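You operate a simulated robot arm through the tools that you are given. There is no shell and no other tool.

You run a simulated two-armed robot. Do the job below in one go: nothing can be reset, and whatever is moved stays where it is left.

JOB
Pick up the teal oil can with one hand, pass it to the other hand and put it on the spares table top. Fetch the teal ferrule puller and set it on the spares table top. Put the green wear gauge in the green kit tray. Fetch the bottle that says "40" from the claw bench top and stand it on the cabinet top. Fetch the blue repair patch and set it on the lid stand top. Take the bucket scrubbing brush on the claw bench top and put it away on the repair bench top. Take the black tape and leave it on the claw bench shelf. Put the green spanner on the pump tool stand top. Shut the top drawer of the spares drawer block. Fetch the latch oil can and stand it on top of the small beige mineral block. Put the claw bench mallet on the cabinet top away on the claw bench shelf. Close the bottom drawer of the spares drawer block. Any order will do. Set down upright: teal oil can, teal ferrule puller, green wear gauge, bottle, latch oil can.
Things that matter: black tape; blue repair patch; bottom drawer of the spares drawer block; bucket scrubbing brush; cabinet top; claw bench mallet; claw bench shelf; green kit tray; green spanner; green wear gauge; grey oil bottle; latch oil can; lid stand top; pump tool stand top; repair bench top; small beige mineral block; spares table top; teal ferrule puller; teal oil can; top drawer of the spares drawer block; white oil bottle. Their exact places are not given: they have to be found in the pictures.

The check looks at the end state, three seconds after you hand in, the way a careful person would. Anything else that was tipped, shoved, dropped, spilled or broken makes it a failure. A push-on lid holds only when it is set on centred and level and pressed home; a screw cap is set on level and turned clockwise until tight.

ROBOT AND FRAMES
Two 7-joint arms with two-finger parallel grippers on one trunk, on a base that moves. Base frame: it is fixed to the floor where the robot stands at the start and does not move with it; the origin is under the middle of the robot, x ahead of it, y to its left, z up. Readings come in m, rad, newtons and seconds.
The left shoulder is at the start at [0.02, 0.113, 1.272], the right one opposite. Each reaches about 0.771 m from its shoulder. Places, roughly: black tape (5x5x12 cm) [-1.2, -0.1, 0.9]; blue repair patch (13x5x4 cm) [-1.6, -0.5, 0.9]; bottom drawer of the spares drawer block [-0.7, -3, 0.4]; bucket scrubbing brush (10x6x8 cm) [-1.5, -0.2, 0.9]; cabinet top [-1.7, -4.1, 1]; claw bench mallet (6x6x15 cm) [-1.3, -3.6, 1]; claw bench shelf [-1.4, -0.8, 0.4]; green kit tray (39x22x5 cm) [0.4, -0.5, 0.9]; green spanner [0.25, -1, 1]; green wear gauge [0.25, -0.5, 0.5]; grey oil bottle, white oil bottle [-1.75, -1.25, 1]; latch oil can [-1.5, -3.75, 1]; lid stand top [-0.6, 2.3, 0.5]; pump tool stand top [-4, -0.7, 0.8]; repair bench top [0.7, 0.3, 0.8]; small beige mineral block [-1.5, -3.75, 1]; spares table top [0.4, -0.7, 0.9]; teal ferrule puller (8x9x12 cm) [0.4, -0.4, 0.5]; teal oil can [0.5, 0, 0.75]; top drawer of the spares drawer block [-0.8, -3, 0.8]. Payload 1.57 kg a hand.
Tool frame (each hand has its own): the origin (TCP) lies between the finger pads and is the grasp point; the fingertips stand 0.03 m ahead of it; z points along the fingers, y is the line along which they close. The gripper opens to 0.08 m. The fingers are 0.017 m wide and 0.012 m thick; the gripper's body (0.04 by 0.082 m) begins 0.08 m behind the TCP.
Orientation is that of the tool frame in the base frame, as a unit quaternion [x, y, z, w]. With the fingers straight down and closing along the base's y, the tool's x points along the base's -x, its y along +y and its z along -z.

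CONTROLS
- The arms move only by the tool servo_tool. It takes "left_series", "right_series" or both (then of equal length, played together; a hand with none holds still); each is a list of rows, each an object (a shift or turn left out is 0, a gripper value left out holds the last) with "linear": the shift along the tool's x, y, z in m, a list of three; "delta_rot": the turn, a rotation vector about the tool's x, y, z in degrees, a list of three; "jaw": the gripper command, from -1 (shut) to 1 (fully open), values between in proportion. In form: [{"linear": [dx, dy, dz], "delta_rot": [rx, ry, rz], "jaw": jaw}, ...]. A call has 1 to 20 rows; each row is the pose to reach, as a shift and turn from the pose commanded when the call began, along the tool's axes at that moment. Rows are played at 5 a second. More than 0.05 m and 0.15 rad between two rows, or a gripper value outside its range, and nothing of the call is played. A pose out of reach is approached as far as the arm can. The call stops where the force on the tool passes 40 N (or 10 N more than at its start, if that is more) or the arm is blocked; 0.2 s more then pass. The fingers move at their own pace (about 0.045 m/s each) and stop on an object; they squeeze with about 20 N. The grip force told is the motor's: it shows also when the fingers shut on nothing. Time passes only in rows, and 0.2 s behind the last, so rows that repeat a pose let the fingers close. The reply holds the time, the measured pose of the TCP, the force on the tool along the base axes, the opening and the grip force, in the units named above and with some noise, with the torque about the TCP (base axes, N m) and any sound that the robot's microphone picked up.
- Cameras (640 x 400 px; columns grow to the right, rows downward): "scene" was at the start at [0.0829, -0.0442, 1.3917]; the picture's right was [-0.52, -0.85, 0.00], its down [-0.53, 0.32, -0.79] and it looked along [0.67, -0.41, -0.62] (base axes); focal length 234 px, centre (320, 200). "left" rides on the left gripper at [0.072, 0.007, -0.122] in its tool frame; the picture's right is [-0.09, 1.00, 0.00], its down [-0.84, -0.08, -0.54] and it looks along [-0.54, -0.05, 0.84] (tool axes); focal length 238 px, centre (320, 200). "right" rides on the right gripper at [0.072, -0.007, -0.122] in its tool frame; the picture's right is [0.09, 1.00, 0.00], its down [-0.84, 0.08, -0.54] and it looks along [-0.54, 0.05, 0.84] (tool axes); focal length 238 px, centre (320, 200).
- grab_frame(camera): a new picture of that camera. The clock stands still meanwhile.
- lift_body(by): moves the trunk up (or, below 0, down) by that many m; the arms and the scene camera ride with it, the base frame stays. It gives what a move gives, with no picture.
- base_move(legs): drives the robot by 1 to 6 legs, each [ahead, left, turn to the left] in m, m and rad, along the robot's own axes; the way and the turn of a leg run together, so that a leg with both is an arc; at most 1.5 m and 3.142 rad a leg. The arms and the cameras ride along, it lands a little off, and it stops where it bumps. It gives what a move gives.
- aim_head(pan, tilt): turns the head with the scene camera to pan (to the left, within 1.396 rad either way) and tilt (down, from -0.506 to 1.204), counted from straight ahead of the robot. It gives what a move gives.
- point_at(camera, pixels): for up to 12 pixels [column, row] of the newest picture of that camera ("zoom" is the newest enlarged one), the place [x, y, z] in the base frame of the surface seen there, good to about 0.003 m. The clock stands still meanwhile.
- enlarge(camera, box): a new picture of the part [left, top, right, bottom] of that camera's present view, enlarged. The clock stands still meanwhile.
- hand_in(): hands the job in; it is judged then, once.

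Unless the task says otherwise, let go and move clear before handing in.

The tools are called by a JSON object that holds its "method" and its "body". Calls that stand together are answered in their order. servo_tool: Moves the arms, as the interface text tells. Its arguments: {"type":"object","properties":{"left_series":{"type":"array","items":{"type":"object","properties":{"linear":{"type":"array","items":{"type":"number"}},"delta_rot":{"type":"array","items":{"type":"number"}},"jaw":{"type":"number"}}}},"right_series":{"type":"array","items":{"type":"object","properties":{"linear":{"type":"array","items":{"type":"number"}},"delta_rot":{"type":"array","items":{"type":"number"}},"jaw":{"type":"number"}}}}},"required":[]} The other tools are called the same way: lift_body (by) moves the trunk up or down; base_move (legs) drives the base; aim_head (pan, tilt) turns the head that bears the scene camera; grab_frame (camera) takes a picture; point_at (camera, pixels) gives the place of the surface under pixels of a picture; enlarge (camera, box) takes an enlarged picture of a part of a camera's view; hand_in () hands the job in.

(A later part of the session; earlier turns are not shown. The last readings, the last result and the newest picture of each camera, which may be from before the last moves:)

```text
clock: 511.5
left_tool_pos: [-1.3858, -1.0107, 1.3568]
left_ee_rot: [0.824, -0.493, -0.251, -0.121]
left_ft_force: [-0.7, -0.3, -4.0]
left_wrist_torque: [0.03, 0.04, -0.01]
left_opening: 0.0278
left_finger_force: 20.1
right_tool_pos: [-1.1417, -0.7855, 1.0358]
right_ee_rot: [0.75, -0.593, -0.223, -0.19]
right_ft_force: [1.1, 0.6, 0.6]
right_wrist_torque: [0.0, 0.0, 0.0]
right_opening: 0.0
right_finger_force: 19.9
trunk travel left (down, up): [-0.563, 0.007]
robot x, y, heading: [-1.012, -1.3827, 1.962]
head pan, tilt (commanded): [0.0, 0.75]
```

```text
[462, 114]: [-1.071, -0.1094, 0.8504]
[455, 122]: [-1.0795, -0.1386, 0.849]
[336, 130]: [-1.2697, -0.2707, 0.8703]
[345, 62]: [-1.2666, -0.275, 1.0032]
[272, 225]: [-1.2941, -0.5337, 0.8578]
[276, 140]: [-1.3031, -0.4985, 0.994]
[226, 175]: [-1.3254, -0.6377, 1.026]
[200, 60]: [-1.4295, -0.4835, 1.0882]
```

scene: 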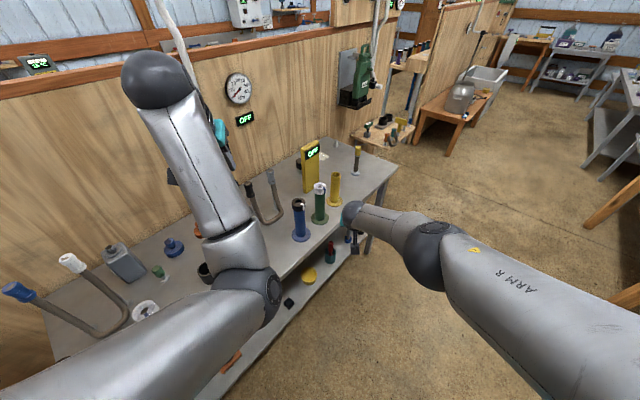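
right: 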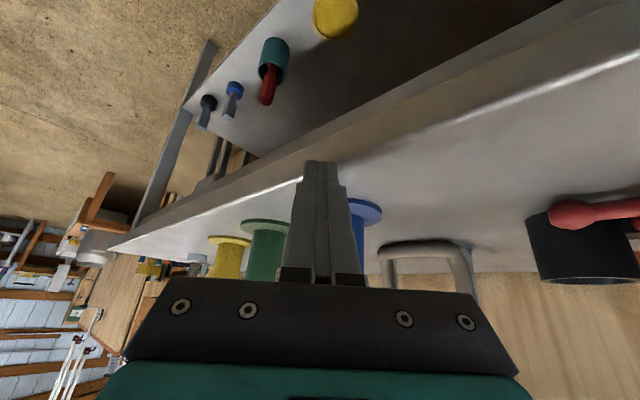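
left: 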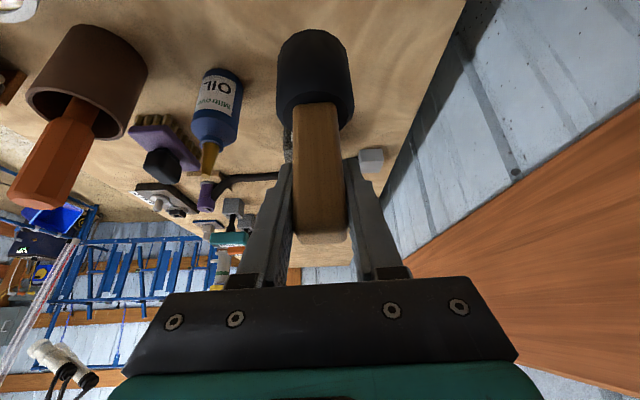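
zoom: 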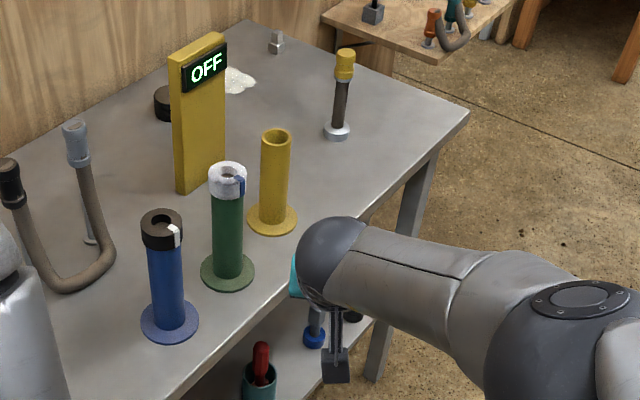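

The bench and tubes are unmoved. I'll raise the right hand, step back from the bench and square up to it.

{"method": "servo_tool", "body": {"right_series": [{"linear": [-0.025, 0, -0.036], "jaw": -1}, {"linear": [-0.05, 0, -0.072]}, {"linear": [-0.075, 0, -0.108]}, {"linear": [-0.1, 0, -0.144]}, {"linear": [-0.125, 0, -0.18]}, {"linear": [-0.1425, 0, -0.2054]}]}}

{"method": "base_move", "body": {"legs": [[0.05, -0.46, 0], [0, 0, 0.864]]}}

{"method": "grab_frame", "body": {"camera": "scene"}}

```text
clock: 512.9
left_tool_pos: [-1.3865, -1.0097, 1.3593]
left_ee_rot: [0.825, -0.493, -0.251, -0.12]
left_ft_force: [0.5, -0.8, -3.4]
left_wrist_torque: [-0.05, -0.01, -0.03]
left_opening: 0.0276
left_finger_force: 19.9
right_tool_pos: [-1.1461, -0.7833, 1.2862]
right_ee_rot: [0.75, -0.593, -0.223, -0.19]
right_ft_force: [-0.1, -0.4, 0.2]
right_wrist_torque: [0.02, 0.0, -0.03]
right_opening: 0.0001
right_finger_force: 20.0
trunk travel left (down, up): [-0.563, 0.007]
robot x, y, heading: [-1.0114, -1.3821, 1.966]
head pan, tilt (commanded): [0.0, 0.75]
```

```text
clock: 518.0
left_tool_pos: [-1.1124, -1.1931, 1.3587]
left_ee_rot: [0.955, -0.105, -0.278, -0.006]
left_ft_force: [1.0, 0.3, -4.1]
left_wrist_torque: [0.05, 0.0, 0.02]
left_opening: 0.0278
left_finger_force: 20.2
right_tool_pos: [-1.128, -0.8623, 1.2847]
right_ee_rot: [0.929, -0.226, -0.282, -0.079]
right_ft_force: [0.1, -0.2, 0.1]
right_wrist_torque: [0.02, -0.01, -0.04]
right_opening: 0.0
right_finger_force: 20.0
trunk travel left (down, up): [-0.563, 0.007]
robot x, y, heading: [-0.5896, -1.1479, 2.824]
head pan, tilt (commanded): [0.0, 0.75]
```

```text
taken
```

scene: 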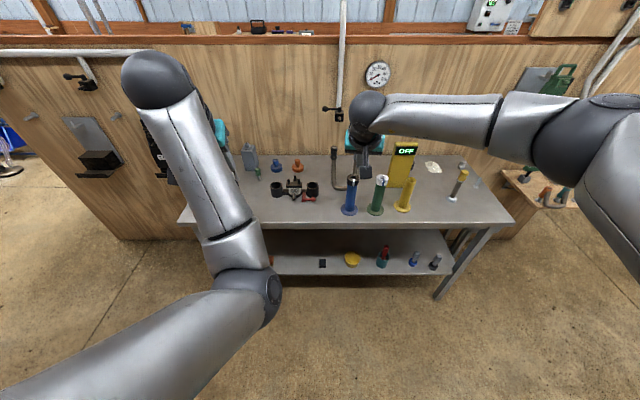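

I'm squared up to the bench at 0.78 m. Before lowering, I'll retract and raise the right hand well above the tubes, and level the mallet in the left hand.

{"method": "servo_tool", "body": {"right_series": [{"linear": [-0.0147, -0.0015, -0.0385], "jaw": -1}, {"linear": [-0.0293, -0.0029, -0.077]}, {"linear": [-0.044, -0.0044, -0.1155]}, {"linear": [-0.0586, -0.0058, -0.154]}, {"linear": [-0.0733, -0.0073, -0.1925]}, {"linear": [-0.088, -0.0088, -0.231]}, {"linear": [-0.1026, -0.0102, -0.2695]}, {"linear": [-0.1173, -0.0117, -0.308]}, {"linear": [-0.132, -0.0131, -0.3465]}, {"linear": [-0.1466, -0.0146, -0.385]}]}}

{"method": "lift_body", "body": {"by": -0.4}}

{"method": "lift_body", "body": {"by": -0.16}}

{"method": "grab_frame", "body": {"camera": "scene"}}

```text
clock: 520.2
left_tool_pos: [-1.1121, -1.1942, 1.3585]
left_ee_rot: [0.955, -0.104, -0.279, -0.006]
left_ft_force: [0.3, 0.2, -4.0]
left_wrist_torque: [0.03, 0.03, -0.02]
left_opening: 0.0279
left_finger_force: 20.4
right_tool_pos: [-1.0421, -0.9043, 1.6887]
right_ee_rot: [0.929, -0.224, -0.282, -0.08]
right_ft_force: [0.1, 0.2, -0.9]
right_wrist_torque: [0.01, 0.01, 0.02]
right_opening: 0.0001
right_finger_force: 19.7
trunk travel left (down, up): [-0.563, 0.007]
robot x, y, heading: [-0.5891, -1.154, 2.826]
head pan, tilt (commanded): [0.0, 0.75]
```

```text
clock: 524.1
left_tool_pos: [-1.1129, -1.193, 0.9577]
left_ee_rot: [0.955, -0.104, -0.279, -0.006]
left_ft_force: [0.2, -0.2, -2.7]
left_wrist_torque: [0.03, 0.02, 0.0]
left_opening: 0.0277
left_finger_force: 20.3
right_tool_pos: [-1.0429, -0.9017, 1.2882]
right_ee_rot: [0.929, -0.226, -0.281, -0.079]
right_ft_force: [0.2, -0.8, -0.1]
right_wrist_torque: [0.0, 0.02, -0.04]
right_opening: 0.0
right_finger_force: 20.8
trunk travel left (down, up): [-0.163, 0.407]
robot x, y, heading: [-0.5857, -1.1481, 2.828]
head pan, tilt (commanded): [0.0, 0.75]
```

```text
clock: 525.9
left_tool_pos: [-1.111, -1.1918, 0.7988]
left_ee_rot: [0.955, -0.104, -0.279, -0.006]
left_ft_force: [0.1, -0.2, -2.1]
left_wrist_torque: [0.01, -0.02, -0.04]
left_opening: 0.028
left_finger_force: 19.8
right_tool_pos: [-1.0433, -0.9031, 1.1292]
right_ee_rot: [0.929, -0.226, -0.282, -0.08]
right_ft_force: [-1.1, 0.7, 0.2]
right_wrist_torque: [-0.01, 0.0, 0.02]
right_opening: 0.0
right_finger_force: 19.8
trunk travel left (down, up): [-0.003, 0.567]
robot x, y, heading: [-0.5874, -1.1479, 2.824]
head pan, tilt (commanded): [0.0, 0.75]
```

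```text
taken
```

scene: 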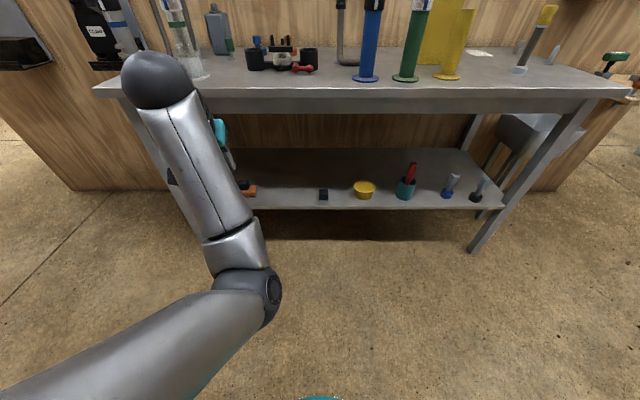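

Shelf items are in view. I'll extend and lower the left hand with the mallet to about z 0.53, leveling it.

{"method": "servo_tool", "body": {"left_series": [{"linear": [0.01, -0.009, 0.0388], "delta_rot": [0.8, 0, 0.1], "jaw": -1}, {"linear": [0.02, -0.018, 0.0776], "delta_rot": [1.5, 0, 0.2]}, {"linear": [0.03, -0.027, 0.1164], "delta_rot": [2.3, 0, 0.3]}, {"linear": [0.04, -0.036, 0.1553], "delta_rot": [3, 0, 0.4]}, {"linear": [0.05, -0.045, 0.194], "delta_rot": [3.8, 0, 0.5]}, {"linear": [0.06, -0.054, 0.233], "delta_rot": [4.5, 0, 0.6]}, {"linear": [0.0706, -0.0625, 0.2717], "delta_rot": [5.3, 0, 0.7]}, {"linear": [0.0706, -0.0625, 0.2717], "delta_rot": [5.3, 0, 0.7]}]}}

{"method": "grab_frame", "body": {"camera": "left"}}

{"method": "grab_frame", "body": {"camera": "scene"}}

```text
clock: 527.7
left_tool_pos: [-1.1831, -1.1271, 0.5263]
left_ee_rot: [0.953, -0.123, -0.274, -0.049]
left_ft_force: [0.3, 0.0, -4.1]
left_wrist_torque: [0.01, 0.04, 0.0]
left_opening: 0.028
left_finger_force: 19.8
right_tool_pos: [-1.0434, -0.9019, 1.1283]
right_ee_rot: [0.929, -0.226, -0.282, -0.079]
right_ft_force: [-0.6, 0.7, 0.8]
right_wrist_torque: [-0.01, 0.01, -0.03]
right_opening: 0.0
right_finger_force: 19.8
trunk travel left (down, up): [-0.003, 0.567]
robot x, y, heading: [-0.5881, -1.1494, 2.828]
head pan, tilt (commanded): [0.0, 0.75]
```

```text
taken
```

left: 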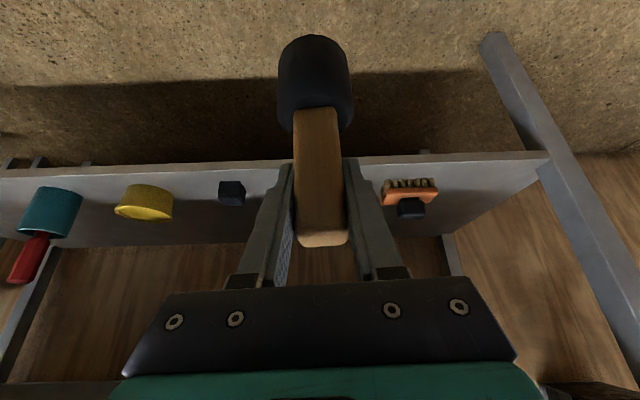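

```text
taken
```

scene: 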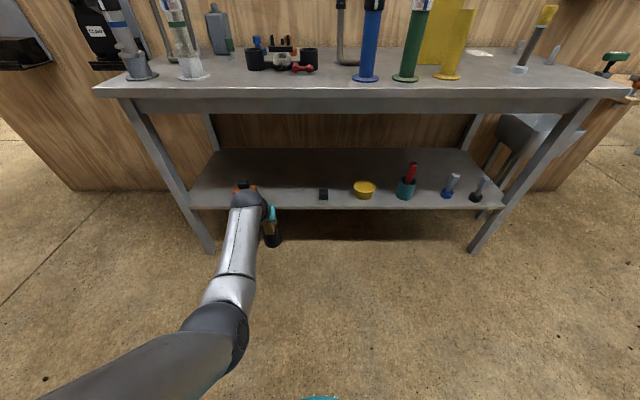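

The mallet hangs level in front of the shelf gap between cube and brush. I'll pull the right hand back slightly, shift 3 cm right and drive forward 0.28 m.

{"method": "servo_tool", "body": {"right_series": [{"linear": [0.005, -0.003, -0.028], "jaw": -1}, {"linear": [0.0097, -0.0058, -0.0555]}, {"linear": [0.0097, -0.0058, -0.0555]}]}}

{"method": "base_move", "body": {"legs": [[0.28, -0.032, 0]]}}

{"method": "grab_frame", "body": {"camera": "left"}}

{"method": "grab_frame", "body": {"camera": "scene"}}

```text
clock: 528.5
left_tool_pos: [-1.1834, -1.1274, 0.5266]
left_ee_rot: [0.953, -0.123, -0.272, -0.048]
left_ft_force: [1.3, 0.0, -3.7]
left_wrist_torque: [0.02, -0.03, 0.03]
left_opening: 0.028
left_finger_force: 19.3
right_tool_pos: [-1.0062, -0.9138, 1.1692]
right_ee_rot: [0.929, -0.226, -0.282, -0.079]
right_ft_force: [0.6, 0.6, -0.1]
right_wrist_torque: [0.01, 0.01, 0.02]
right_opening: 0.0001
right_finger_force: 20.1
trunk travel left (down, up): [-0.003, 0.567]
robot x, y, heading: [-0.5838, -1.1481, 2.827]
head pan, tilt (commanded): [0.0, 0.75]
```

```text
clock: 530.5
left_tool_pos: [-1.4383, -1.009, 0.528]
left_ee_rot: [0.953, -0.123, -0.274, -0.048]
left_ft_force: [-0.1, -1.2, -4.6]
left_wrist_torque: [-0.03, 0.03, -0.01]
left_opening: 0.0279
left_finger_force: 19.9
right_tool_pos: [-1.2613, -0.7964, 1.1687]
right_ee_rot: [0.929, -0.226, -0.281, -0.079]
right_ft_force: [1.3, 0.1, 1.0]
right_wrist_torque: [-0.01, 0.02, 0.01]
right_opening: 0.0
right_finger_force: 20.4
trunk travel left (down, up): [-0.003, 0.567]
robot x, y, heading: [-0.8439, -1.0363, 2.827]
head pan, tilt (commanded): [0.0, 0.75]
```

```text
taken
```

left: 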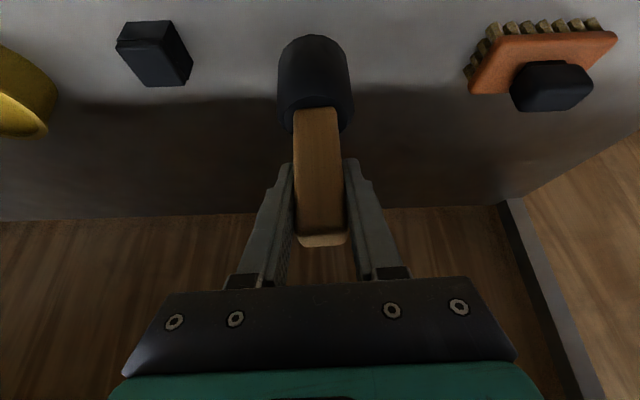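

```text
taken
```

scene: 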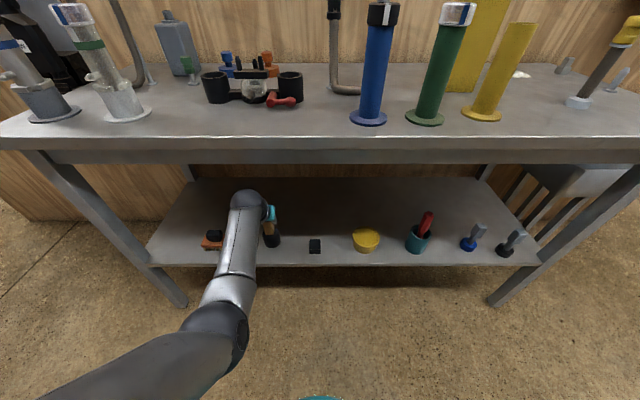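

The mallet is over the gap (cube at left, brush at right, both clear). I'll nudge forward 1.5 cm and lower 5 cm.

{"method": "base_move", "body": {"legs": [[0.015, 0, 0]]}}

{"method": "servo_tool", "body": {"left_series": [{"linear": [0.009, 0.0004, 0.0141], "jaw": -1}, {"linear": [0.018, 0.0008, 0.0282]}, {"linear": [0.0267, 0.0012, 0.0423]}, {"linear": [0.0267, 0.0012, 0.0423]}]}}

```text
clock: 531.2
left_tool_pos: [-1.4528, -1.0041, 0.5266]
left_ee_rot: [0.953, -0.123, -0.271, -0.048]
left_ft_force: [0.5, 0.3, -3.3]
left_wrist_torque: [-0.02, -0.03, 0.03]
left_opening: 0.0282
left_finger_force: 20.8
right_tool_pos: [-1.2754, -0.7911, 1.1698]
right_ee_rot: [0.929, -0.226, -0.281, -0.08]
right_ft_force: [-0.5, -0.2, 0.6]
right_wrist_torque: [-0.03, 0.02, 0.01]
right_opening: 0.0001
right_finger_force: 19.7
trunk travel left (down, up): [-0.003, 0.567]
robot x, y, heading: [-0.8554, -1.0302, 2.82]
head pan, tilt (commanded): [0.0, 0.75]
```

```text
clock: 532.2
left_tool_pos: [-1.4526, -1.0026, 0.4742]
left_ee_rot: [0.953, -0.123, -0.272, -0.049]
left_ft_force: [-0.5, 0.3, -4.1]
left_wrist_torque: [-0.01, 0.06, 0.01]
left_opening: 0.0277
left_finger_force: 20.2
right_tool_pos: [-1.2745, -0.7915, 1.1698]
right_ee_rot: [0.929, -0.227, -0.281, -0.08]
right_ft_force: [0.1, -0.6, -0.6]
right_wrist_torque: [-0.01, 0.01, -0.01]
right_opening: 0.0001
right_finger_force: 20.8
trunk travel left (down, up): [-0.003, 0.567]
robot x, y, heading: [-0.8555, -1.0291, 2.824]
head pan, tilt (commanded): [0.0, 0.75]
```

{"method": "servo_tool", "body": {"left_series": [{"linear": [0.002, 0.0001, 0.003], "jaw": -1}, {"linear": [0.004, 0.0002, 0.006]}, {"linear": [0.005, 0.0002, 0.0076]}, {"linear": [0.005, 0.0002, 0.0076]}]}}

```text
clock: 533.2
left_tool_pos: [-1.4536, -1.0025, 0.469]
left_ee_rot: [0.952, -0.124, -0.275, -0.048]
left_ft_force: [5.0, -0.8, 11.8]
left_wrist_torque: [-0.41, -0.54, 0.08]
left_opening: 0.028
left_finger_force: 19.9
right_tool_pos: [-1.2742, -0.7916, 1.171]
right_ee_rot: [0.929, -0.226, -0.282, -0.08]
right_ft_force: [-0.2, 0.3, 0.3]
right_wrist_torque: [-0.02, -0.02, 0.0]
right_opening: 0.0002
right_finger_force: 20.0
trunk travel left (down, up): [-0.003, 0.567]
robot x, y, heading: [-0.8554, -1.0272, 2.828]
head pan, tilt (commanded): [0.0, 0.75]
```

The mallet touches the shelf (+12 N). I'll open and withdraw along the finger axis.

{"method": "servo_tool", "body": {"left_series": [{"linear": [-0.0005, 0, -0.001], "jaw": 0.3}, {"linear": [-0.0005, 0, -0.001], "jaw": 0.3}, {"linear": [-0.0005, 0, -0.001], "jaw": 0.3}, {"linear": [0, 0, -0.03]}, {"linear": [0, 0, -0.06]}, {"linear": [0, 0, -0.09]}]}}

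{"method": "grab_frame", "body": {"camera": "left"}}

```text
clock: 534.6
left_tool_pos: [-1.4056, -1.0184, 0.5432]
left_ee_rot: [0.953, -0.124, -0.273, -0.049]
left_ft_force: [0.4, 0.7, 0.6]
left_wrist_torque: [-0.03, -0.01, -0.03]
left_opening: 0.0518
left_finger_force: 0.0
right_tool_pos: [-1.2755, -0.7915, 1.1689]
right_ee_rot: [0.929, -0.226, -0.282, -0.08]
right_ft_force: [-0.4, 0.3, 0.7]
right_wrist_torque: [0.01, 0.01, -0.03]
right_opening: 0.0
right_finger_force: 20.1
trunk travel left (down, up): [-0.003, 0.567]
robot x, y, heading: [-0.8585, -1.0236, 2.826]
head pan, tilt (commanded): [0.0, 0.75]
```

```text
taken
```

left: 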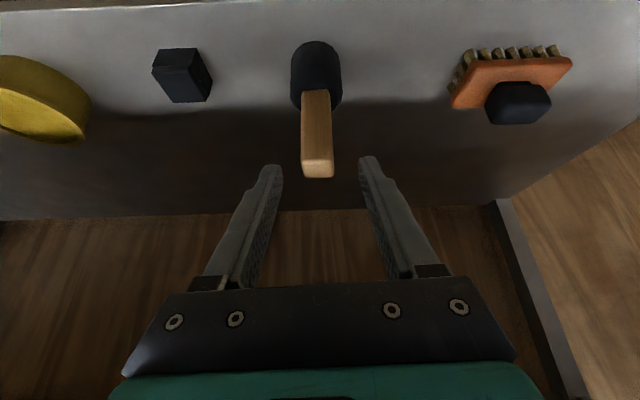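

The mallet stands on the shelf (316,110). Last is the blue latch oil can onto the mineral block, using the left hand vertically. I'll back off, raise, make the left hand vertical and drive to the cabinet.

{"method": "base_move", "body": {"legs": [[-0.36, 0, 0]]}}

{"method": "lift_body", "body": {"by": 0.4}}

{"method": "lift_body", "body": {"by": 0.16}}

{"method": "servo_tool", "body": {"left_series": [{"linear": [-0.019, 0, -0.03], "delta_rot": [0, 6.4, 0], "jaw": 1}, {"linear": [-0.038, 0, -0.06], "delta_rot": [0, 12.8, 0]}, {"linear": [-0.057, 0, -0.09], "delta_rot": [0, 19.2, 0]}, {"linear": [-0.076, 0, -0.12], "delta_rot": [0, 25.6, 0]}, {"linear": [-0.095, 0, -0.15], "delta_rot": [0, 32, 0]}, {"linear": [-0.114, 0, -0.18], "delta_rot": [0, 32, 0]}, {"linear": [-0.133, 0, -0.21], "delta_rot": [0, 32, 0]}]}}

{"method": "grab_frame", "body": {"camera": "left"}}

```text
clock: 537.0
left_tool_pos: [-1.0582, -1.1305, 0.5434]
left_ee_rot: [0.953, -0.124, -0.273, -0.049]
left_ft_force: [0.2, 0.2, 0.0]
left_wrist_torque: [0.01, -0.01, 0.02]
left_opening: 0.0521
left_finger_force: 0.0
right_tool_pos: [-0.9285, -0.9065, 1.1704]
right_ee_rot: [0.929, -0.227, -0.281, -0.079]
right_ft_force: [0.9, -0.5, -0.3]
right_wrist_torque: [-0.01, 0.03, 0.03]
right_opening: 0.0001
right_finger_force: 19.7
trunk travel left (down, up): [-0.003, 0.567]
robot x, y, heading: [-0.5065, -1.1389, 2.828]
head pan, tilt (commanded): [0.0, 0.75]
```

```text
clock: 540.8
left_tool_pos: [-1.0602, -1.1318, 0.9436]
left_ee_rot: [0.953, -0.124, -0.272, -0.049]
left_ft_force: [-0.3, 0.7, -0.2]
left_wrist_torque: [0.0, -0.02, -0.02]
left_opening: 0.0519
left_finger_force: 0.1
right_tool_pos: [-0.9283, -0.9043, 1.5682]
right_ee_rot: [0.929, -0.227, -0.282, -0.08]
right_ft_force: [-0.3, 0.2, 0.5]
right_wrist_torque: [0.0, 0.0, -0.03]
right_opening: 0.0001
right_finger_force: 20.2
trunk travel left (down, up): [-0.403, 0.167]
robot x, y, heading: [-0.5087, -1.1415, 2.824]
head pan, tilt (commanded): [0.0, 0.75]
```

```text
clock: 542.6
left_tool_pos: [-1.058, -1.1316, 1.1028]
left_ee_rot: [0.953, -0.124, -0.273, -0.049]
left_ft_force: [0.2, 0.2, 0.2]
left_wrist_torque: [0.0, -0.01, -0.02]
left_opening: 0.0522
left_finger_force: 0.1
right_tool_pos: [-0.9285, -0.9053, 1.7286]
right_ee_rot: [0.929, -0.227, -0.282, -0.08]
right_ft_force: [0.4, -0.6, 0.8]
right_wrist_torque: [-0.04, -0.01, 0.01]
right_opening: 0.0001
right_finger_force: 19.9
trunk travel left (down, up): [-0.563, 0.007]
robot x, y, heading: [-0.5104, -1.1442, 2.821]
head pan, tilt (commanded): [0.0, 0.75]
```

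```text
clock: 544.2
left_tool_pos: [-1.0617, -1.1361, 1.3519]
left_ee_rot: [0.991, -0.133, 0.001, -0.012]
left_ft_force: [-0.1, 0.2, 0.2]
left_wrist_torque: [0.0, 0.01, 0.02]
left_opening: 0.0799
left_finger_force: 0.0
right_tool_pos: [-0.9288, -0.9047, 1.729]
right_ee_rot: [0.929, -0.227, -0.282, -0.079]
right_ft_force: [0.1, 0.4, 0.6]
right_wrist_torque: [0.0, -0.03, -0.06]
right_opening: 0.0002
right_finger_force: 19.5
trunk travel left (down, up): [-0.563, 0.007]
robot x, y, heading: [-0.5073, -1.1451, 2.824]
head pan, tilt (commanded): [0.0, 0.75]
```

```text
taken
```

left: 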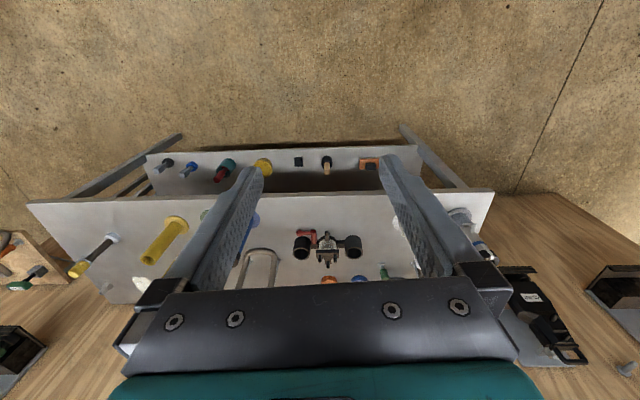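

The left hand is vertical. I'll turn left to face the cabinet direction and drive there in two legs.

{"method": "base_move", "body": {"legs": [[0, 0, 1.571], [0.9, -0.11, 0], [0.85, -0.11, 0]]}}

{"method": "aim_head", "body": {"pan": 0.0, "tilt": 0.55}}

{"method": "grab_frame", "body": {"camera": "scene"}}

```text
clock: 556.9
left_tool_pos: [-1.2409, -3.2806, 1.3509]
left_ee_rot: [0.794, 0.608, -0.009, -0.01]
left_ft_force: [0.0, -0.7, 0.1]
left_wrist_torque: [0.0, 0.0, 0.0]
left_opening: 0.0801
left_finger_force: 0.1
right_tool_pos: [-1.4727, -3.1473, 1.7292]
right_ee_rot: [0.816, 0.498, -0.255, 0.143]
right_ft_force: [-0.3, 0.4, -0.5]
right_wrist_torque: [-0.02, -0.06, -0.02]
right_opening: 0.0
right_finger_force: 20.0
trunk travel left (down, up): [-0.563, 0.007]
robot x, y, heading: [-1.2388, -2.7248, -1.888]
head pan, tilt (commanded): [0.0, 0.75]
```

```text
clock: 557.7
left_tool_pos: [-1.2414, -3.2816, 1.3497]
left_ee_rot: [0.794, 0.608, -0.009, -0.008]
left_ft_force: [0.1, -0.5, -0.2]
left_wrist_torque: [0.0, 0.02, -0.03]
left_opening: 0.08
left_finger_force: 0.0
right_tool_pos: [-1.4736, -3.1476, 1.7288]
right_ee_rot: [0.816, 0.498, -0.255, 0.143]
right_ft_force: [-0.3, -0.6, 0.8]
right_wrist_torque: [-0.01, 0.04, 0.02]
right_opening: 0.0
right_finger_force: 19.9
trunk travel left (down, up): [-0.563, 0.007]
robot x, y, heading: [-1.2368, -2.7225, -1.887]
head pan, tilt (commanded): [0.0, 0.55]
```

```text
taken
```

scene: 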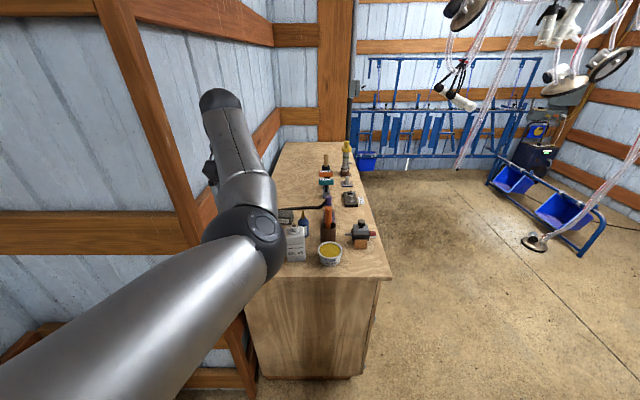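

{"method": "point_at", "body": {"camera": "scene", "pixels": [[462, 100], [440, 90], [480, 60], [465, 15], [550, 20], [570, 85], [515, 60], [470, 150]]}}

{"method": "enlarge", "body": {"camera": "scene", "box": [260, 180, 390, 280]}}

```text
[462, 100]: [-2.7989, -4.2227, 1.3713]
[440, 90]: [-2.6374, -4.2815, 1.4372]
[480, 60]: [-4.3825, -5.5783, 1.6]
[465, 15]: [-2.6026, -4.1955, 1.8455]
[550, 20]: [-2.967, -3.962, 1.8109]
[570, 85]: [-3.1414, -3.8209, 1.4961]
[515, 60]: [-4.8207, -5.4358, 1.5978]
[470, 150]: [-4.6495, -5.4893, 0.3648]
```

```text
4.00 times, centred on (325, 230) of scene
```

zoom: 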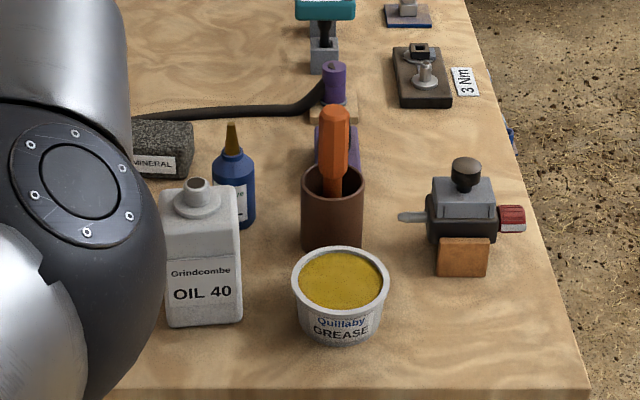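

Hoses are far away. I'll drive forward 0.46 m and 5 cm right; the left hand stays high above everything.

{"method": "base_move", "body": {"legs": [[0.3, -0.05, 0], [0.165, 0, 0]]}}

{"method": "grab_frame", "body": {"camera": "left"}}

{"method": "grab_frame", "body": {"camera": "scene"}}

```text
clock: 560.8
left_tool_pos: [-1.4249, -3.7069, 1.3506]
left_ee_rot: [0.791, 0.612, -0.009, -0.009]
left_ft_force: [0.8, 0.3, 0.4]
left_wrist_torque: [0.04, -0.01, 0.01]
left_opening: 0.08
left_finger_force: 0.1
right_tool_pos: [-1.6571, -3.5743, 1.7298]
right_ee_rot: [0.815, 0.5, -0.255, 0.144]
right_ft_force: [-0.6, -0.4, -0.1]
right_wrist_torque: [0.01, 0.0, 0.03]
right_opening: 0.0001
right_finger_force: 19.8
trunk travel left (down, up): [-0.563, 0.007]
robot x, y, heading: [-1.427, -3.1488, -1.878]
head pan, tilt (commanded): [0.0, 0.55]
```

```text
taken
```

left: 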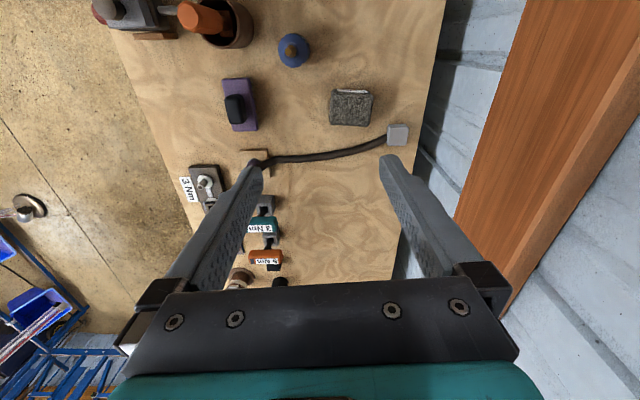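

```text
taken
```

scene: 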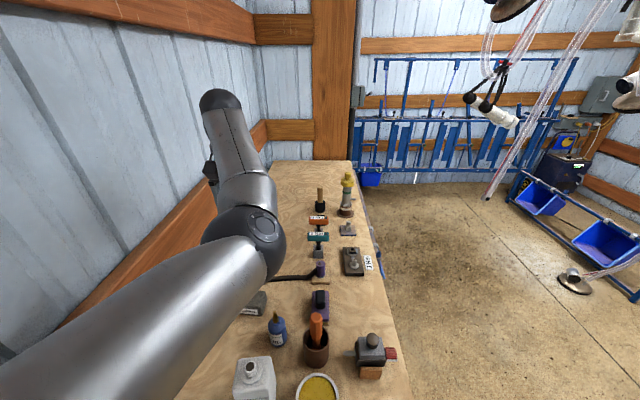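

The left camera gives a clean top view: blue can at (294,48), mineral block at (351,107). I'll zoom and measure both, and check the tan piece at (255,158).

{"method": "enlarge", "body": {"camera": "left", "box": [210, 20, 420, 180]}}

{"method": "point_at", "body": {"camera": "left", "pixels": [[294, 50], [280, 45], [309, 50], [292, 58], [351, 107], [333, 92], [371, 95], [330, 122], [370, 124], [255, 155], [245, 160], [351, 95]]}}

{"method": "enlarge", "body": {"camera": "left", "box": [220, 130, 300, 200]}}

```text
2.50 times, centred on (315, 100) of left
```

zoom: 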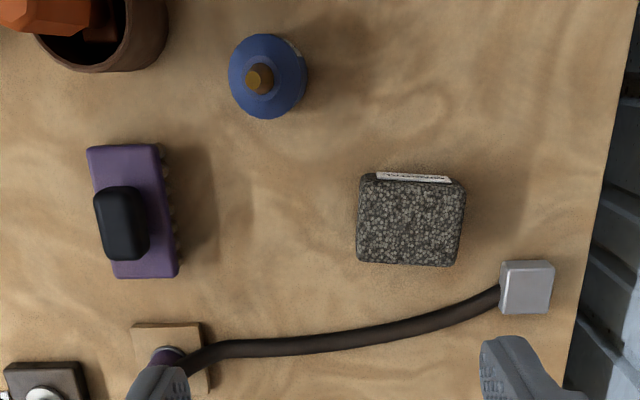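

```text
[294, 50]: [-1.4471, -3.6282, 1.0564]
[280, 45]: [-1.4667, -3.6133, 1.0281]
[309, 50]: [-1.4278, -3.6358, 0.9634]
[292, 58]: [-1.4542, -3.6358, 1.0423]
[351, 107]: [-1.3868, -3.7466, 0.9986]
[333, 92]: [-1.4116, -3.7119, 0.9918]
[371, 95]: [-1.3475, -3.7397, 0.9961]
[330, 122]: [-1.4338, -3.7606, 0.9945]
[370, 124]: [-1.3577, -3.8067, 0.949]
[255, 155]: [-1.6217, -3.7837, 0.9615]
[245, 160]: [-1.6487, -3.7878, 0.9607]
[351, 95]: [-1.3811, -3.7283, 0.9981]
```

```text
5.71 times, centred on (260, 165) of left
```

zoom: 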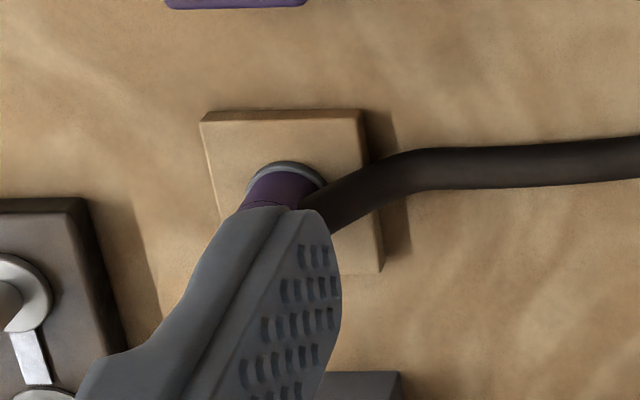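

The block's top centre is about [-1.388,-3.749] (z 0.998), roughly 6.7×5.4 cm; the can's axis is near [-1.449,-3.629]. I'll move the left hand above the can at z≈1.2 and level it.

{"method": "servo_tool", "body": {"left_series": [{"linear": [0.0175, -0.011, 0.035], "delta_rot": [-0.4, 0, 0], "jaw": 1}, {"linear": [0.035, -0.021, 0.07], "delta_rot": [-0.8, 0, 0]}, {"linear": [0.052, -0.032, 0.11], "delta_rot": [-1.2, 0, 0]}, {"linear": [0.0694, -0.0429, 0.15], "delta_rot": [-1.4, 0, 0]}, {"linear": [0.0694, -0.0429, 0.15], "delta_rot": [-1.4, 0, 0]}]}}

{"method": "grab_frame", "body": {"camera": "left"}}

{"method": "enlarge", "body": {"camera": "left", "box": [270, 50, 390, 170]}}

```text
clock: 561.9
left_tool_pos: [-1.456, -3.6829, 1.29]
left_ee_rot: [0.778, 0.621, -0.078, 0.06]
left_ft_force: [0.4, 0.0, 0.2]
left_wrist_torque: [0.0, 0.03, 0.0]
left_opening: 0.08
left_finger_force: 0.1
left hand out of reach, approached as far as the arm can: row 1, 2, 3
right_tool_pos: [-1.6571, -3.5747, 1.7291]
right_ee_rot: [0.814, 0.501, -0.254, 0.145]
right_ft_force: [0.0, 0.5, 0.3]
right_wrist_torque: [-0.02, -0.04, 0.05]
right_opening: 0.0
right_finger_force: 20.0
trunk travel left (down, up): [-0.563, 0.007]
robot x, y, heading: [-1.4264, -3.1525, -1.877]
head pan, tilt (commanded): [0.0, 0.55]
stopped in row 5 (left hand): the arm was blocked; the commanded pose is now the measured one
```

```text
taken
```

left: 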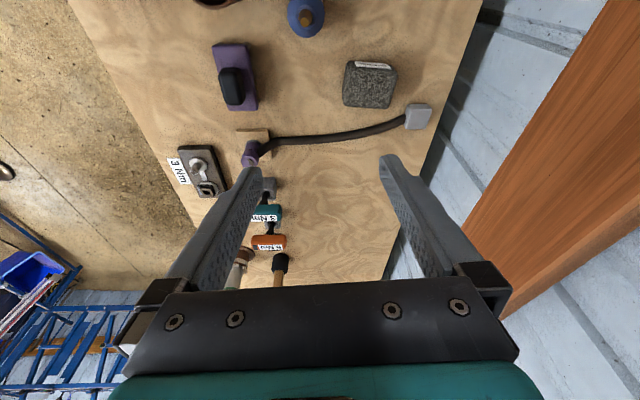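

```text
3.33 times, centred on (330, 110) of left
```

zoom: 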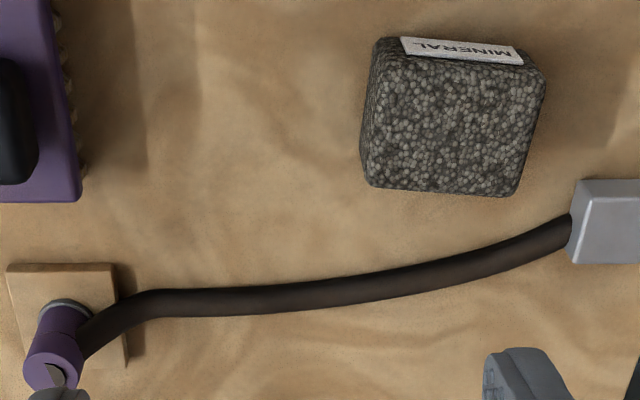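

The left arm is in a poor folded configuration (blocked). I'll look at its elbow before deciding.

{"method": "aim_head", "body": {"pan": 0.6, "tilt": 0.8}}

{"method": "grab_frame", "body": {"camera": "scene"}}

```text
clock: 562.9
left_tool_pos: [-1.4551, -3.6838, 1.2917]
left_ee_rot: [0.778, 0.621, -0.078, 0.06]
left_ft_force: [0.7, -0.1, 0.7]
left_wrist_torque: [0.02, 0.01, 0.02]
left_opening: 0.0798
left_finger_force: 0.0
right_tool_pos: [-1.6564, -3.5744, 1.7298]
right_ee_rot: [0.814, 0.502, -0.255, 0.144]
right_ft_force: [0.9, 0.2, 0.0]
right_wrist_torque: [0.0, -0.01, 0.0]
right_opening: 0.0
right_finger_force: 20.4
trunk travel left (down, up): [-0.563, 0.007]
robot x, y, heading: [-1.4239, -3.1531, -1.878]
head pan, tilt (commanded): [0.6, 0.799]
```

```text
taken
```

scene: 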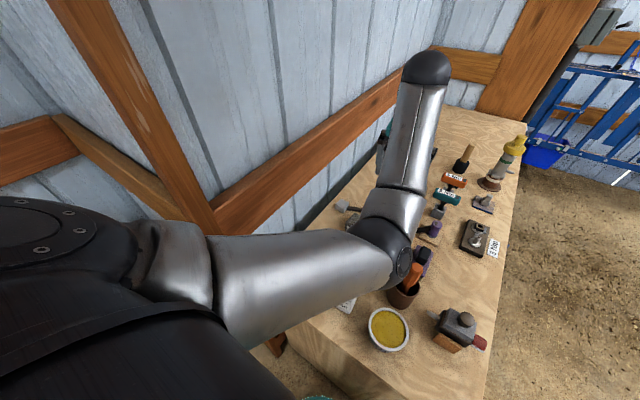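

The left elbow has folded inward. Rolling the hand 90° (as at the start) should swing the elbow outward. I'll back off 0.45 m and do that in open space.

{"method": "base_move", "body": {"legs": [[-0.5, 0, 0]]}}

{"method": "servo_tool", "body": {"left_series": [{"delta_rot": [0, 0, 7.5], "jaw": 1}, {"delta_rot": [0, 0, 15]}, {"delta_rot": [0, 0, 22.5]}, {"delta_rot": [0, 0, 30]}, {"delta_rot": [0, 0, 37.5]}, {"delta_rot": [0, 0, 45]}, {"delta_rot": [0, 0, 52.5]}, {"delta_rot": [0, 0, 60]}, {"delta_rot": [0, 0, 67.5]}, {"delta_rot": [0, 0, 75]}, {"delta_rot": [0, 0, 82.5]}, {"delta_rot": [0, 0, 90]}, {"delta_rot": [0, 0, 90]}]}}

{"method": "grab_frame", "body": {"camera": "scene"}}

```text
clock: 565.8
left_tool_pos: [-1.3034, -3.2149, 1.2909]
left_ee_rot: [0.774, 0.625, -0.077, 0.06]
left_ft_force: [0.1, 0.2, 0.0]
left_wrist_torque: [0.03, -0.02, 0.03]
left_opening: 0.0801
left_finger_force: 0.2
right_tool_pos: [-1.5079, -3.1091, 1.7302]
right_ee_rot: [0.812, 0.506, -0.253, 0.146]
right_ft_force: [0.5, -1.3, 0.2]
right_wrist_torque: [0.02, 0.03, 0.05]
right_opening: 0.0
right_finger_force: 19.9
trunk travel left (down, up): [-0.563, 0.007]
robot x, y, heading: [-1.2817, -2.6809, -1.864]
head pan, tilt (commanded): [0.6, 0.799]
```

```text
clock: 568.6
left_tool_pos: [-1.3021, -3.2159, 1.2901]
left_ee_rot: [0.989, -0.106, -0.01, 0.098]
left_ft_force: [0.6, 0.1, 0.2]
left_wrist_torque: [-0.04, 0.02, 0.02]
left_opening: 0.08
left_finger_force: 0.0
right_tool_pos: [-1.5072, -3.1103, 1.7297]
right_ee_rot: [0.812, 0.506, -0.254, 0.145]
right_ft_force: [0.3, 0.3, -0.8]
right_wrist_torque: [0.04, 0.01, -0.01]
right_opening: 0.0
right_finger_force: 19.8
trunk travel left (down, up): [-0.563, 0.007]
robot x, y, heading: [-1.2813, -2.6871, -1.861]
head pan, tilt (commanded): [0.6, 0.799]
```

```text
taken
```

scene: 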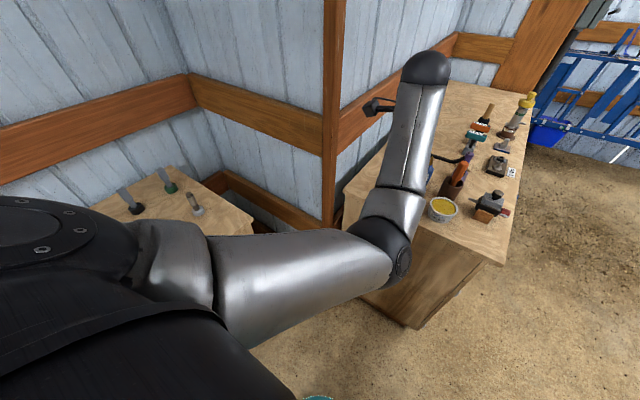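

The elbow stays inward but the arm works when extended, so I'll keep the arm pose fixed and use base and trunk for motion. First let me try to make this rolled hand truly vertical while extending 4 cm.

{"method": "servo_tool", "body": {"left_series": [{"linear": [0, 0.02, 0], "jaw": 1}, {"linear": [0, 0.04, 0.004], "delta_rot": [3, 0, 0]}, {"linear": [0, 0.045, 0.006], "delta_rot": [6, 0, 0]}, {"linear": [0, 0.045, 0.008], "delta_rot": [9, 0, 0]}, {"linear": [0, 0.045, 0.009], "delta_rot": [11.3, 0, 0]}, {"linear": [0, 0.045, 0.009], "delta_rot": [11.3, 0, 0]}]}}

{"method": "grab_frame", "body": {"camera": "left"}}

```text
clock: 570.0
left_tool_pos: [-1.3146, -3.2602, 1.2907]
left_ee_rot: [0.994, -0.106, -0.001, -0.001]
left_ft_force: [0.4, -0.1, -1.0]
left_wrist_torque: [0.02, -0.01, 0.04]
left_opening: 0.08
left_finger_force: 0.1
right_tool_pos: [-1.5081, -3.1083, 1.729]
right_ee_rot: [0.812, 0.506, -0.254, 0.145]
right_ft_force: [-0.3, -0.5, -0.4]
right_wrist_torque: [-0.02, -0.03, -0.02]
right_opening: 0.0
right_finger_force: 20.0
trunk travel left (down, up): [-0.563, 0.007]
robot x, y, heading: [-1.2834, -2.6851, -1.87]
head pan, tilt (commanded): [0.6, 0.799]
```

```text
taken
```

left: 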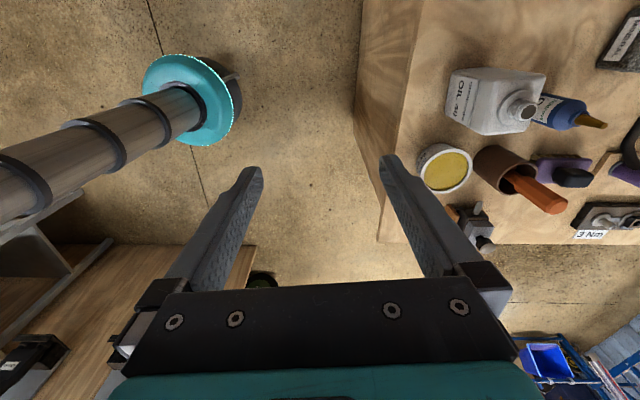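

The left hand is now vertical. Before moving in, I'll check the height of the left elbow/forearm relative to the cabinet items.

{"method": "grab_frame", "body": {"camera": "scene"}}

{"method": "point_at", "body": {"camera": "scene", "pixels": [[385, 260], [400, 280], [370, 240], [395, 210], [410, 130], [425, 70], [300, 280], [420, 100], [400, 170]]}}

```text
taken
```

scene: 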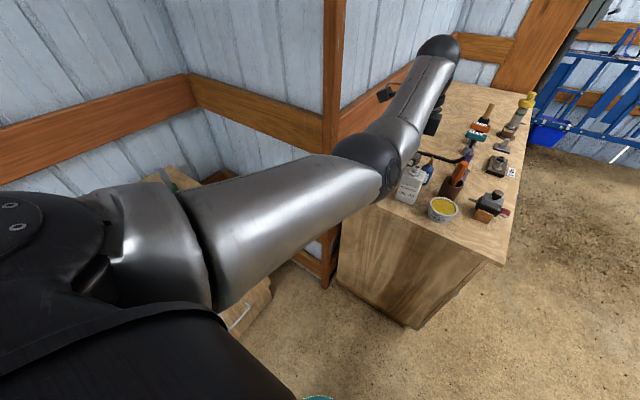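

```text
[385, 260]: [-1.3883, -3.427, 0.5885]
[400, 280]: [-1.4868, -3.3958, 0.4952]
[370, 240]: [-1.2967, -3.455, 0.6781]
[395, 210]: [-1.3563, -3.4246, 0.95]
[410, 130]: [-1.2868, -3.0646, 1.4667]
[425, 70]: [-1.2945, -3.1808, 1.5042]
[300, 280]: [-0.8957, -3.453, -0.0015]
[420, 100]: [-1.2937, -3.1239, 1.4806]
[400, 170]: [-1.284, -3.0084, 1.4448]
```

The forearm would pass only ~2 cm above the bottle if I lowered by trunk alone, so I'll lower the hand 0.13 m relative to the shoulder first (here in free space).

{"method": "servo_tool", "body": {"left_series": [{"linear": [0, -0.005, 0.03], "jaw": 1}, {"linear": [0, -0.01, 0.06]}, {"linear": [0, -0.015, 0.095]}, {"linear": [0, -0.02, 0.13]}, {"linear": [0, -0.02, 0.13]}]}}

{"method": "grab_frame", "body": {"camera": "scene"}}

{"method": "point_at", "body": {"camera": "scene", "pixels": [[375, 160], [395, 150], [410, 120], [425, 80], [440, 60]]}}

```text
clock: 571.2
left_tool_pos: [-1.3074, -3.2385, 1.1567]
left_ee_rot: [0.994, -0.106, -0.002, -0.001]
left_ft_force: [0.4, 1.0, 0.2]
left_wrist_torque: [0.01, -0.01, -0.02]
left_opening: 0.0802
left_finger_force: 0.1
right_tool_pos: [-1.5071, -3.1098, 1.7288]
right_ee_rot: [0.811, 0.506, -0.254, 0.146]
right_ft_force: [0.9, 0.5, -0.3]
right_wrist_torque: [0.01, -0.01, 0.03]
right_opening: 0.0
right_finger_force: 20.0
trunk travel left (down, up): [-0.563, 0.007]
robot x, y, heading: [-1.2801, -2.6841, -1.865]
head pan, tilt (commanded): [0.6, 0.799]
```

```text
taken
```

scene: 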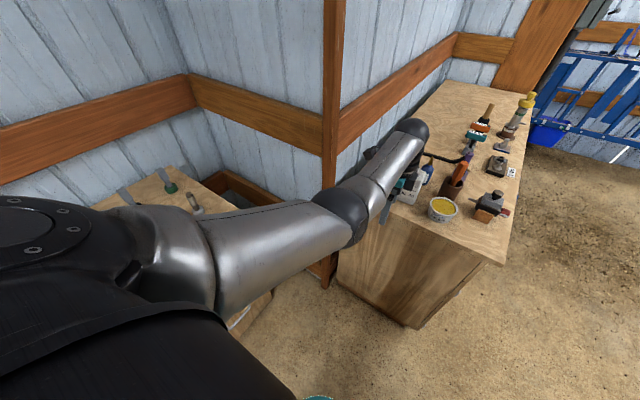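

```text
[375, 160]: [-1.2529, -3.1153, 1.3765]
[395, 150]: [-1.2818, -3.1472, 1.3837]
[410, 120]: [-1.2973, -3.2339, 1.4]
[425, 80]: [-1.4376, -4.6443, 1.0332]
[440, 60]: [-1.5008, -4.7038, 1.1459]
```

{"method": "point_at", "body": {"camera": "scene", "pixels": [[345, 210], [330, 200], [350, 230], [310, 225], [250, 240], [365, 190]]}}

```text
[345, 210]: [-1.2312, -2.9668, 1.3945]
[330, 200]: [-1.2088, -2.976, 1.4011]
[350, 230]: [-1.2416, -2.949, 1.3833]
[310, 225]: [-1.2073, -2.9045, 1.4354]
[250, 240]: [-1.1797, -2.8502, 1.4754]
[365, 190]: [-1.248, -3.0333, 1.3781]
```

The elbow/forearm clearance will be ~6 cm – fine. I'll raise the hand 5 cm for transit and drive to put it above the can.

{"method": "servo_tool", "body": {"left_series": [{"linear": [0, 0, -0.03], "jaw": 1}, {"linear": [0, 0, -0.05]}]}}

{"method": "base_move", "body": {"legs": [[0.2, -0.022, 0], [0.205, 0, 0]]}}

{"method": "grab_frame", "body": {"camera": "left"}}

{"method": "aim_head", "body": {"pan": 0.0, "tilt": 0.85}}

{"method": "grab_frame", "body": {"camera": "scene"}}

```text
clock: 571.8
left_tool_pos: [-1.3087, -3.2413, 1.2067]
left_ee_rot: [0.994, -0.106, -0.001, -0.001]
left_ft_force: [-0.2, -1.3, -0.7]
left_wrist_torque: [0.02, 0.01, -0.01]
left_opening: 0.0797
left_finger_force: 0.1
right_tool_pos: [-1.5084, -3.1101, 1.7298]
right_ee_rot: [0.811, 0.507, -0.254, 0.146]
right_ft_force: [-0.6, 0.1, 0.2]
right_wrist_torque: [-0.01, -0.01, 0.0]
right_opening: 0.0
right_finger_force: 19.7
trunk travel left (down, up): [-0.563, 0.007]
robot x, y, heading: [-1.2818, -2.6862, -1.869]
head pan, tilt (commanded): [0.6, 0.799]
```

```text
clock: 574.6
left_tool_pos: [-1.4436, -3.622, 1.2074]
left_ee_rot: [0.995, -0.103, -0.002, 0.0]
left_ft_force: [0.3, 1.3, 0.2]
left_wrist_torque: [-0.02, 0.03, 0.01]
left_opening: 0.0798
left_finger_force: 0.0
right_tool_pos: [-1.6434, -3.4931, 1.7293]
right_ee_rot: [0.81, 0.508, -0.254, 0.146]
right_ft_force: [-0.3, 0.1, 0.0]
right_wrist_torque: [0.03, 0.04, 0.02]
right_opening: 0.0
right_finger_force: 19.8
trunk travel left (down, up): [-0.563, 0.007]
robot x, y, heading: [-1.4199, -3.0665, -1.856]
head pan, tilt (commanded): [0.6, 0.799]
```

```text
taken
```

left: 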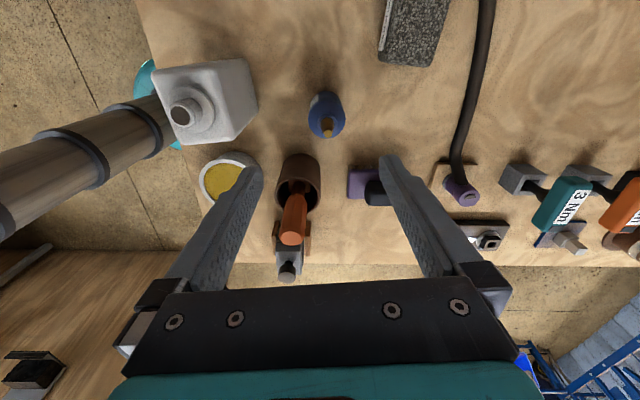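

```text
clock: 575.6
left_tool_pos: [-1.4432, -3.6218, 1.2071]
left_ee_rot: [0.995, -0.104, -0.001, -0.001]
left_ft_force: [0.5, -0.2, 1.0]
left_wrist_torque: [-0.02, 0.03, 0.02]
left_opening: 0.08
left_finger_force: 0.0
right_tool_pos: [-1.6436, -3.4914, 1.7298]
right_ee_rot: [0.81, 0.508, -0.253, 0.146]
right_ft_force: [-0.1, -0.1, -0.5]
right_wrist_torque: [0.01, -0.03, 0.02]
right_opening: 0.0
right_finger_force: 19.8
trunk travel left (down, up): [-0.563, 0.007]
robot x, y, heading: [-1.4153, -3.0665, -1.863]
head pan, tilt (commanded): [0.0, 0.85]
```

```text
taken
```

scene: 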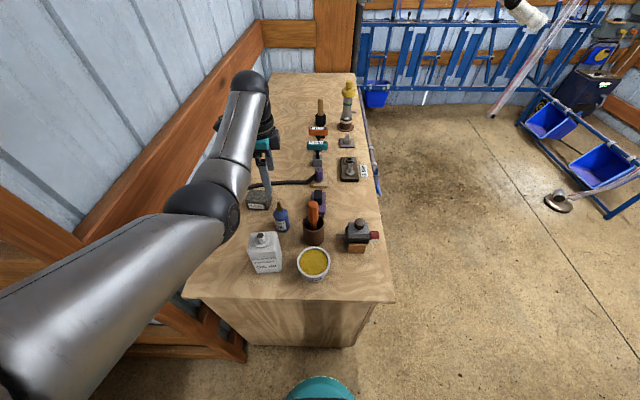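

The can is beneath the left hand (327,115). I'll measure its axis precisely.

{"method": "enlarge", "body": {"camera": "left", "box": [280, 70, 380, 160]}}

{"method": "point_at", "body": {"camera": "left", "pixels": [[326, 131], [326, 120], [312, 115], [340, 115], [326, 105], [326, 98], [318, 105], [335, 105], [326, 137]]}}

```text
4.44 times, centred on (330, 115) of left
```

zoom: 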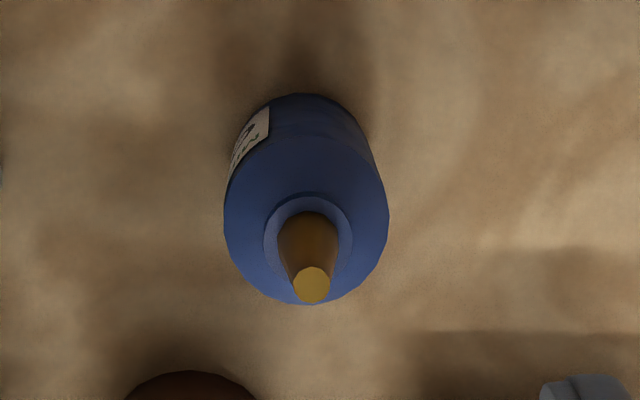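

```text
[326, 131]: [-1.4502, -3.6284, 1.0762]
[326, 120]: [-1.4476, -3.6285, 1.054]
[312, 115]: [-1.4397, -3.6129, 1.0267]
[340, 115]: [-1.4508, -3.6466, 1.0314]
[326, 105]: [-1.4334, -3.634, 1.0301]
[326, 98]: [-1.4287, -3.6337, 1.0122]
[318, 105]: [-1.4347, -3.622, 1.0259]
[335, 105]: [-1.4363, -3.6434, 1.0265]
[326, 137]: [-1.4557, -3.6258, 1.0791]
```

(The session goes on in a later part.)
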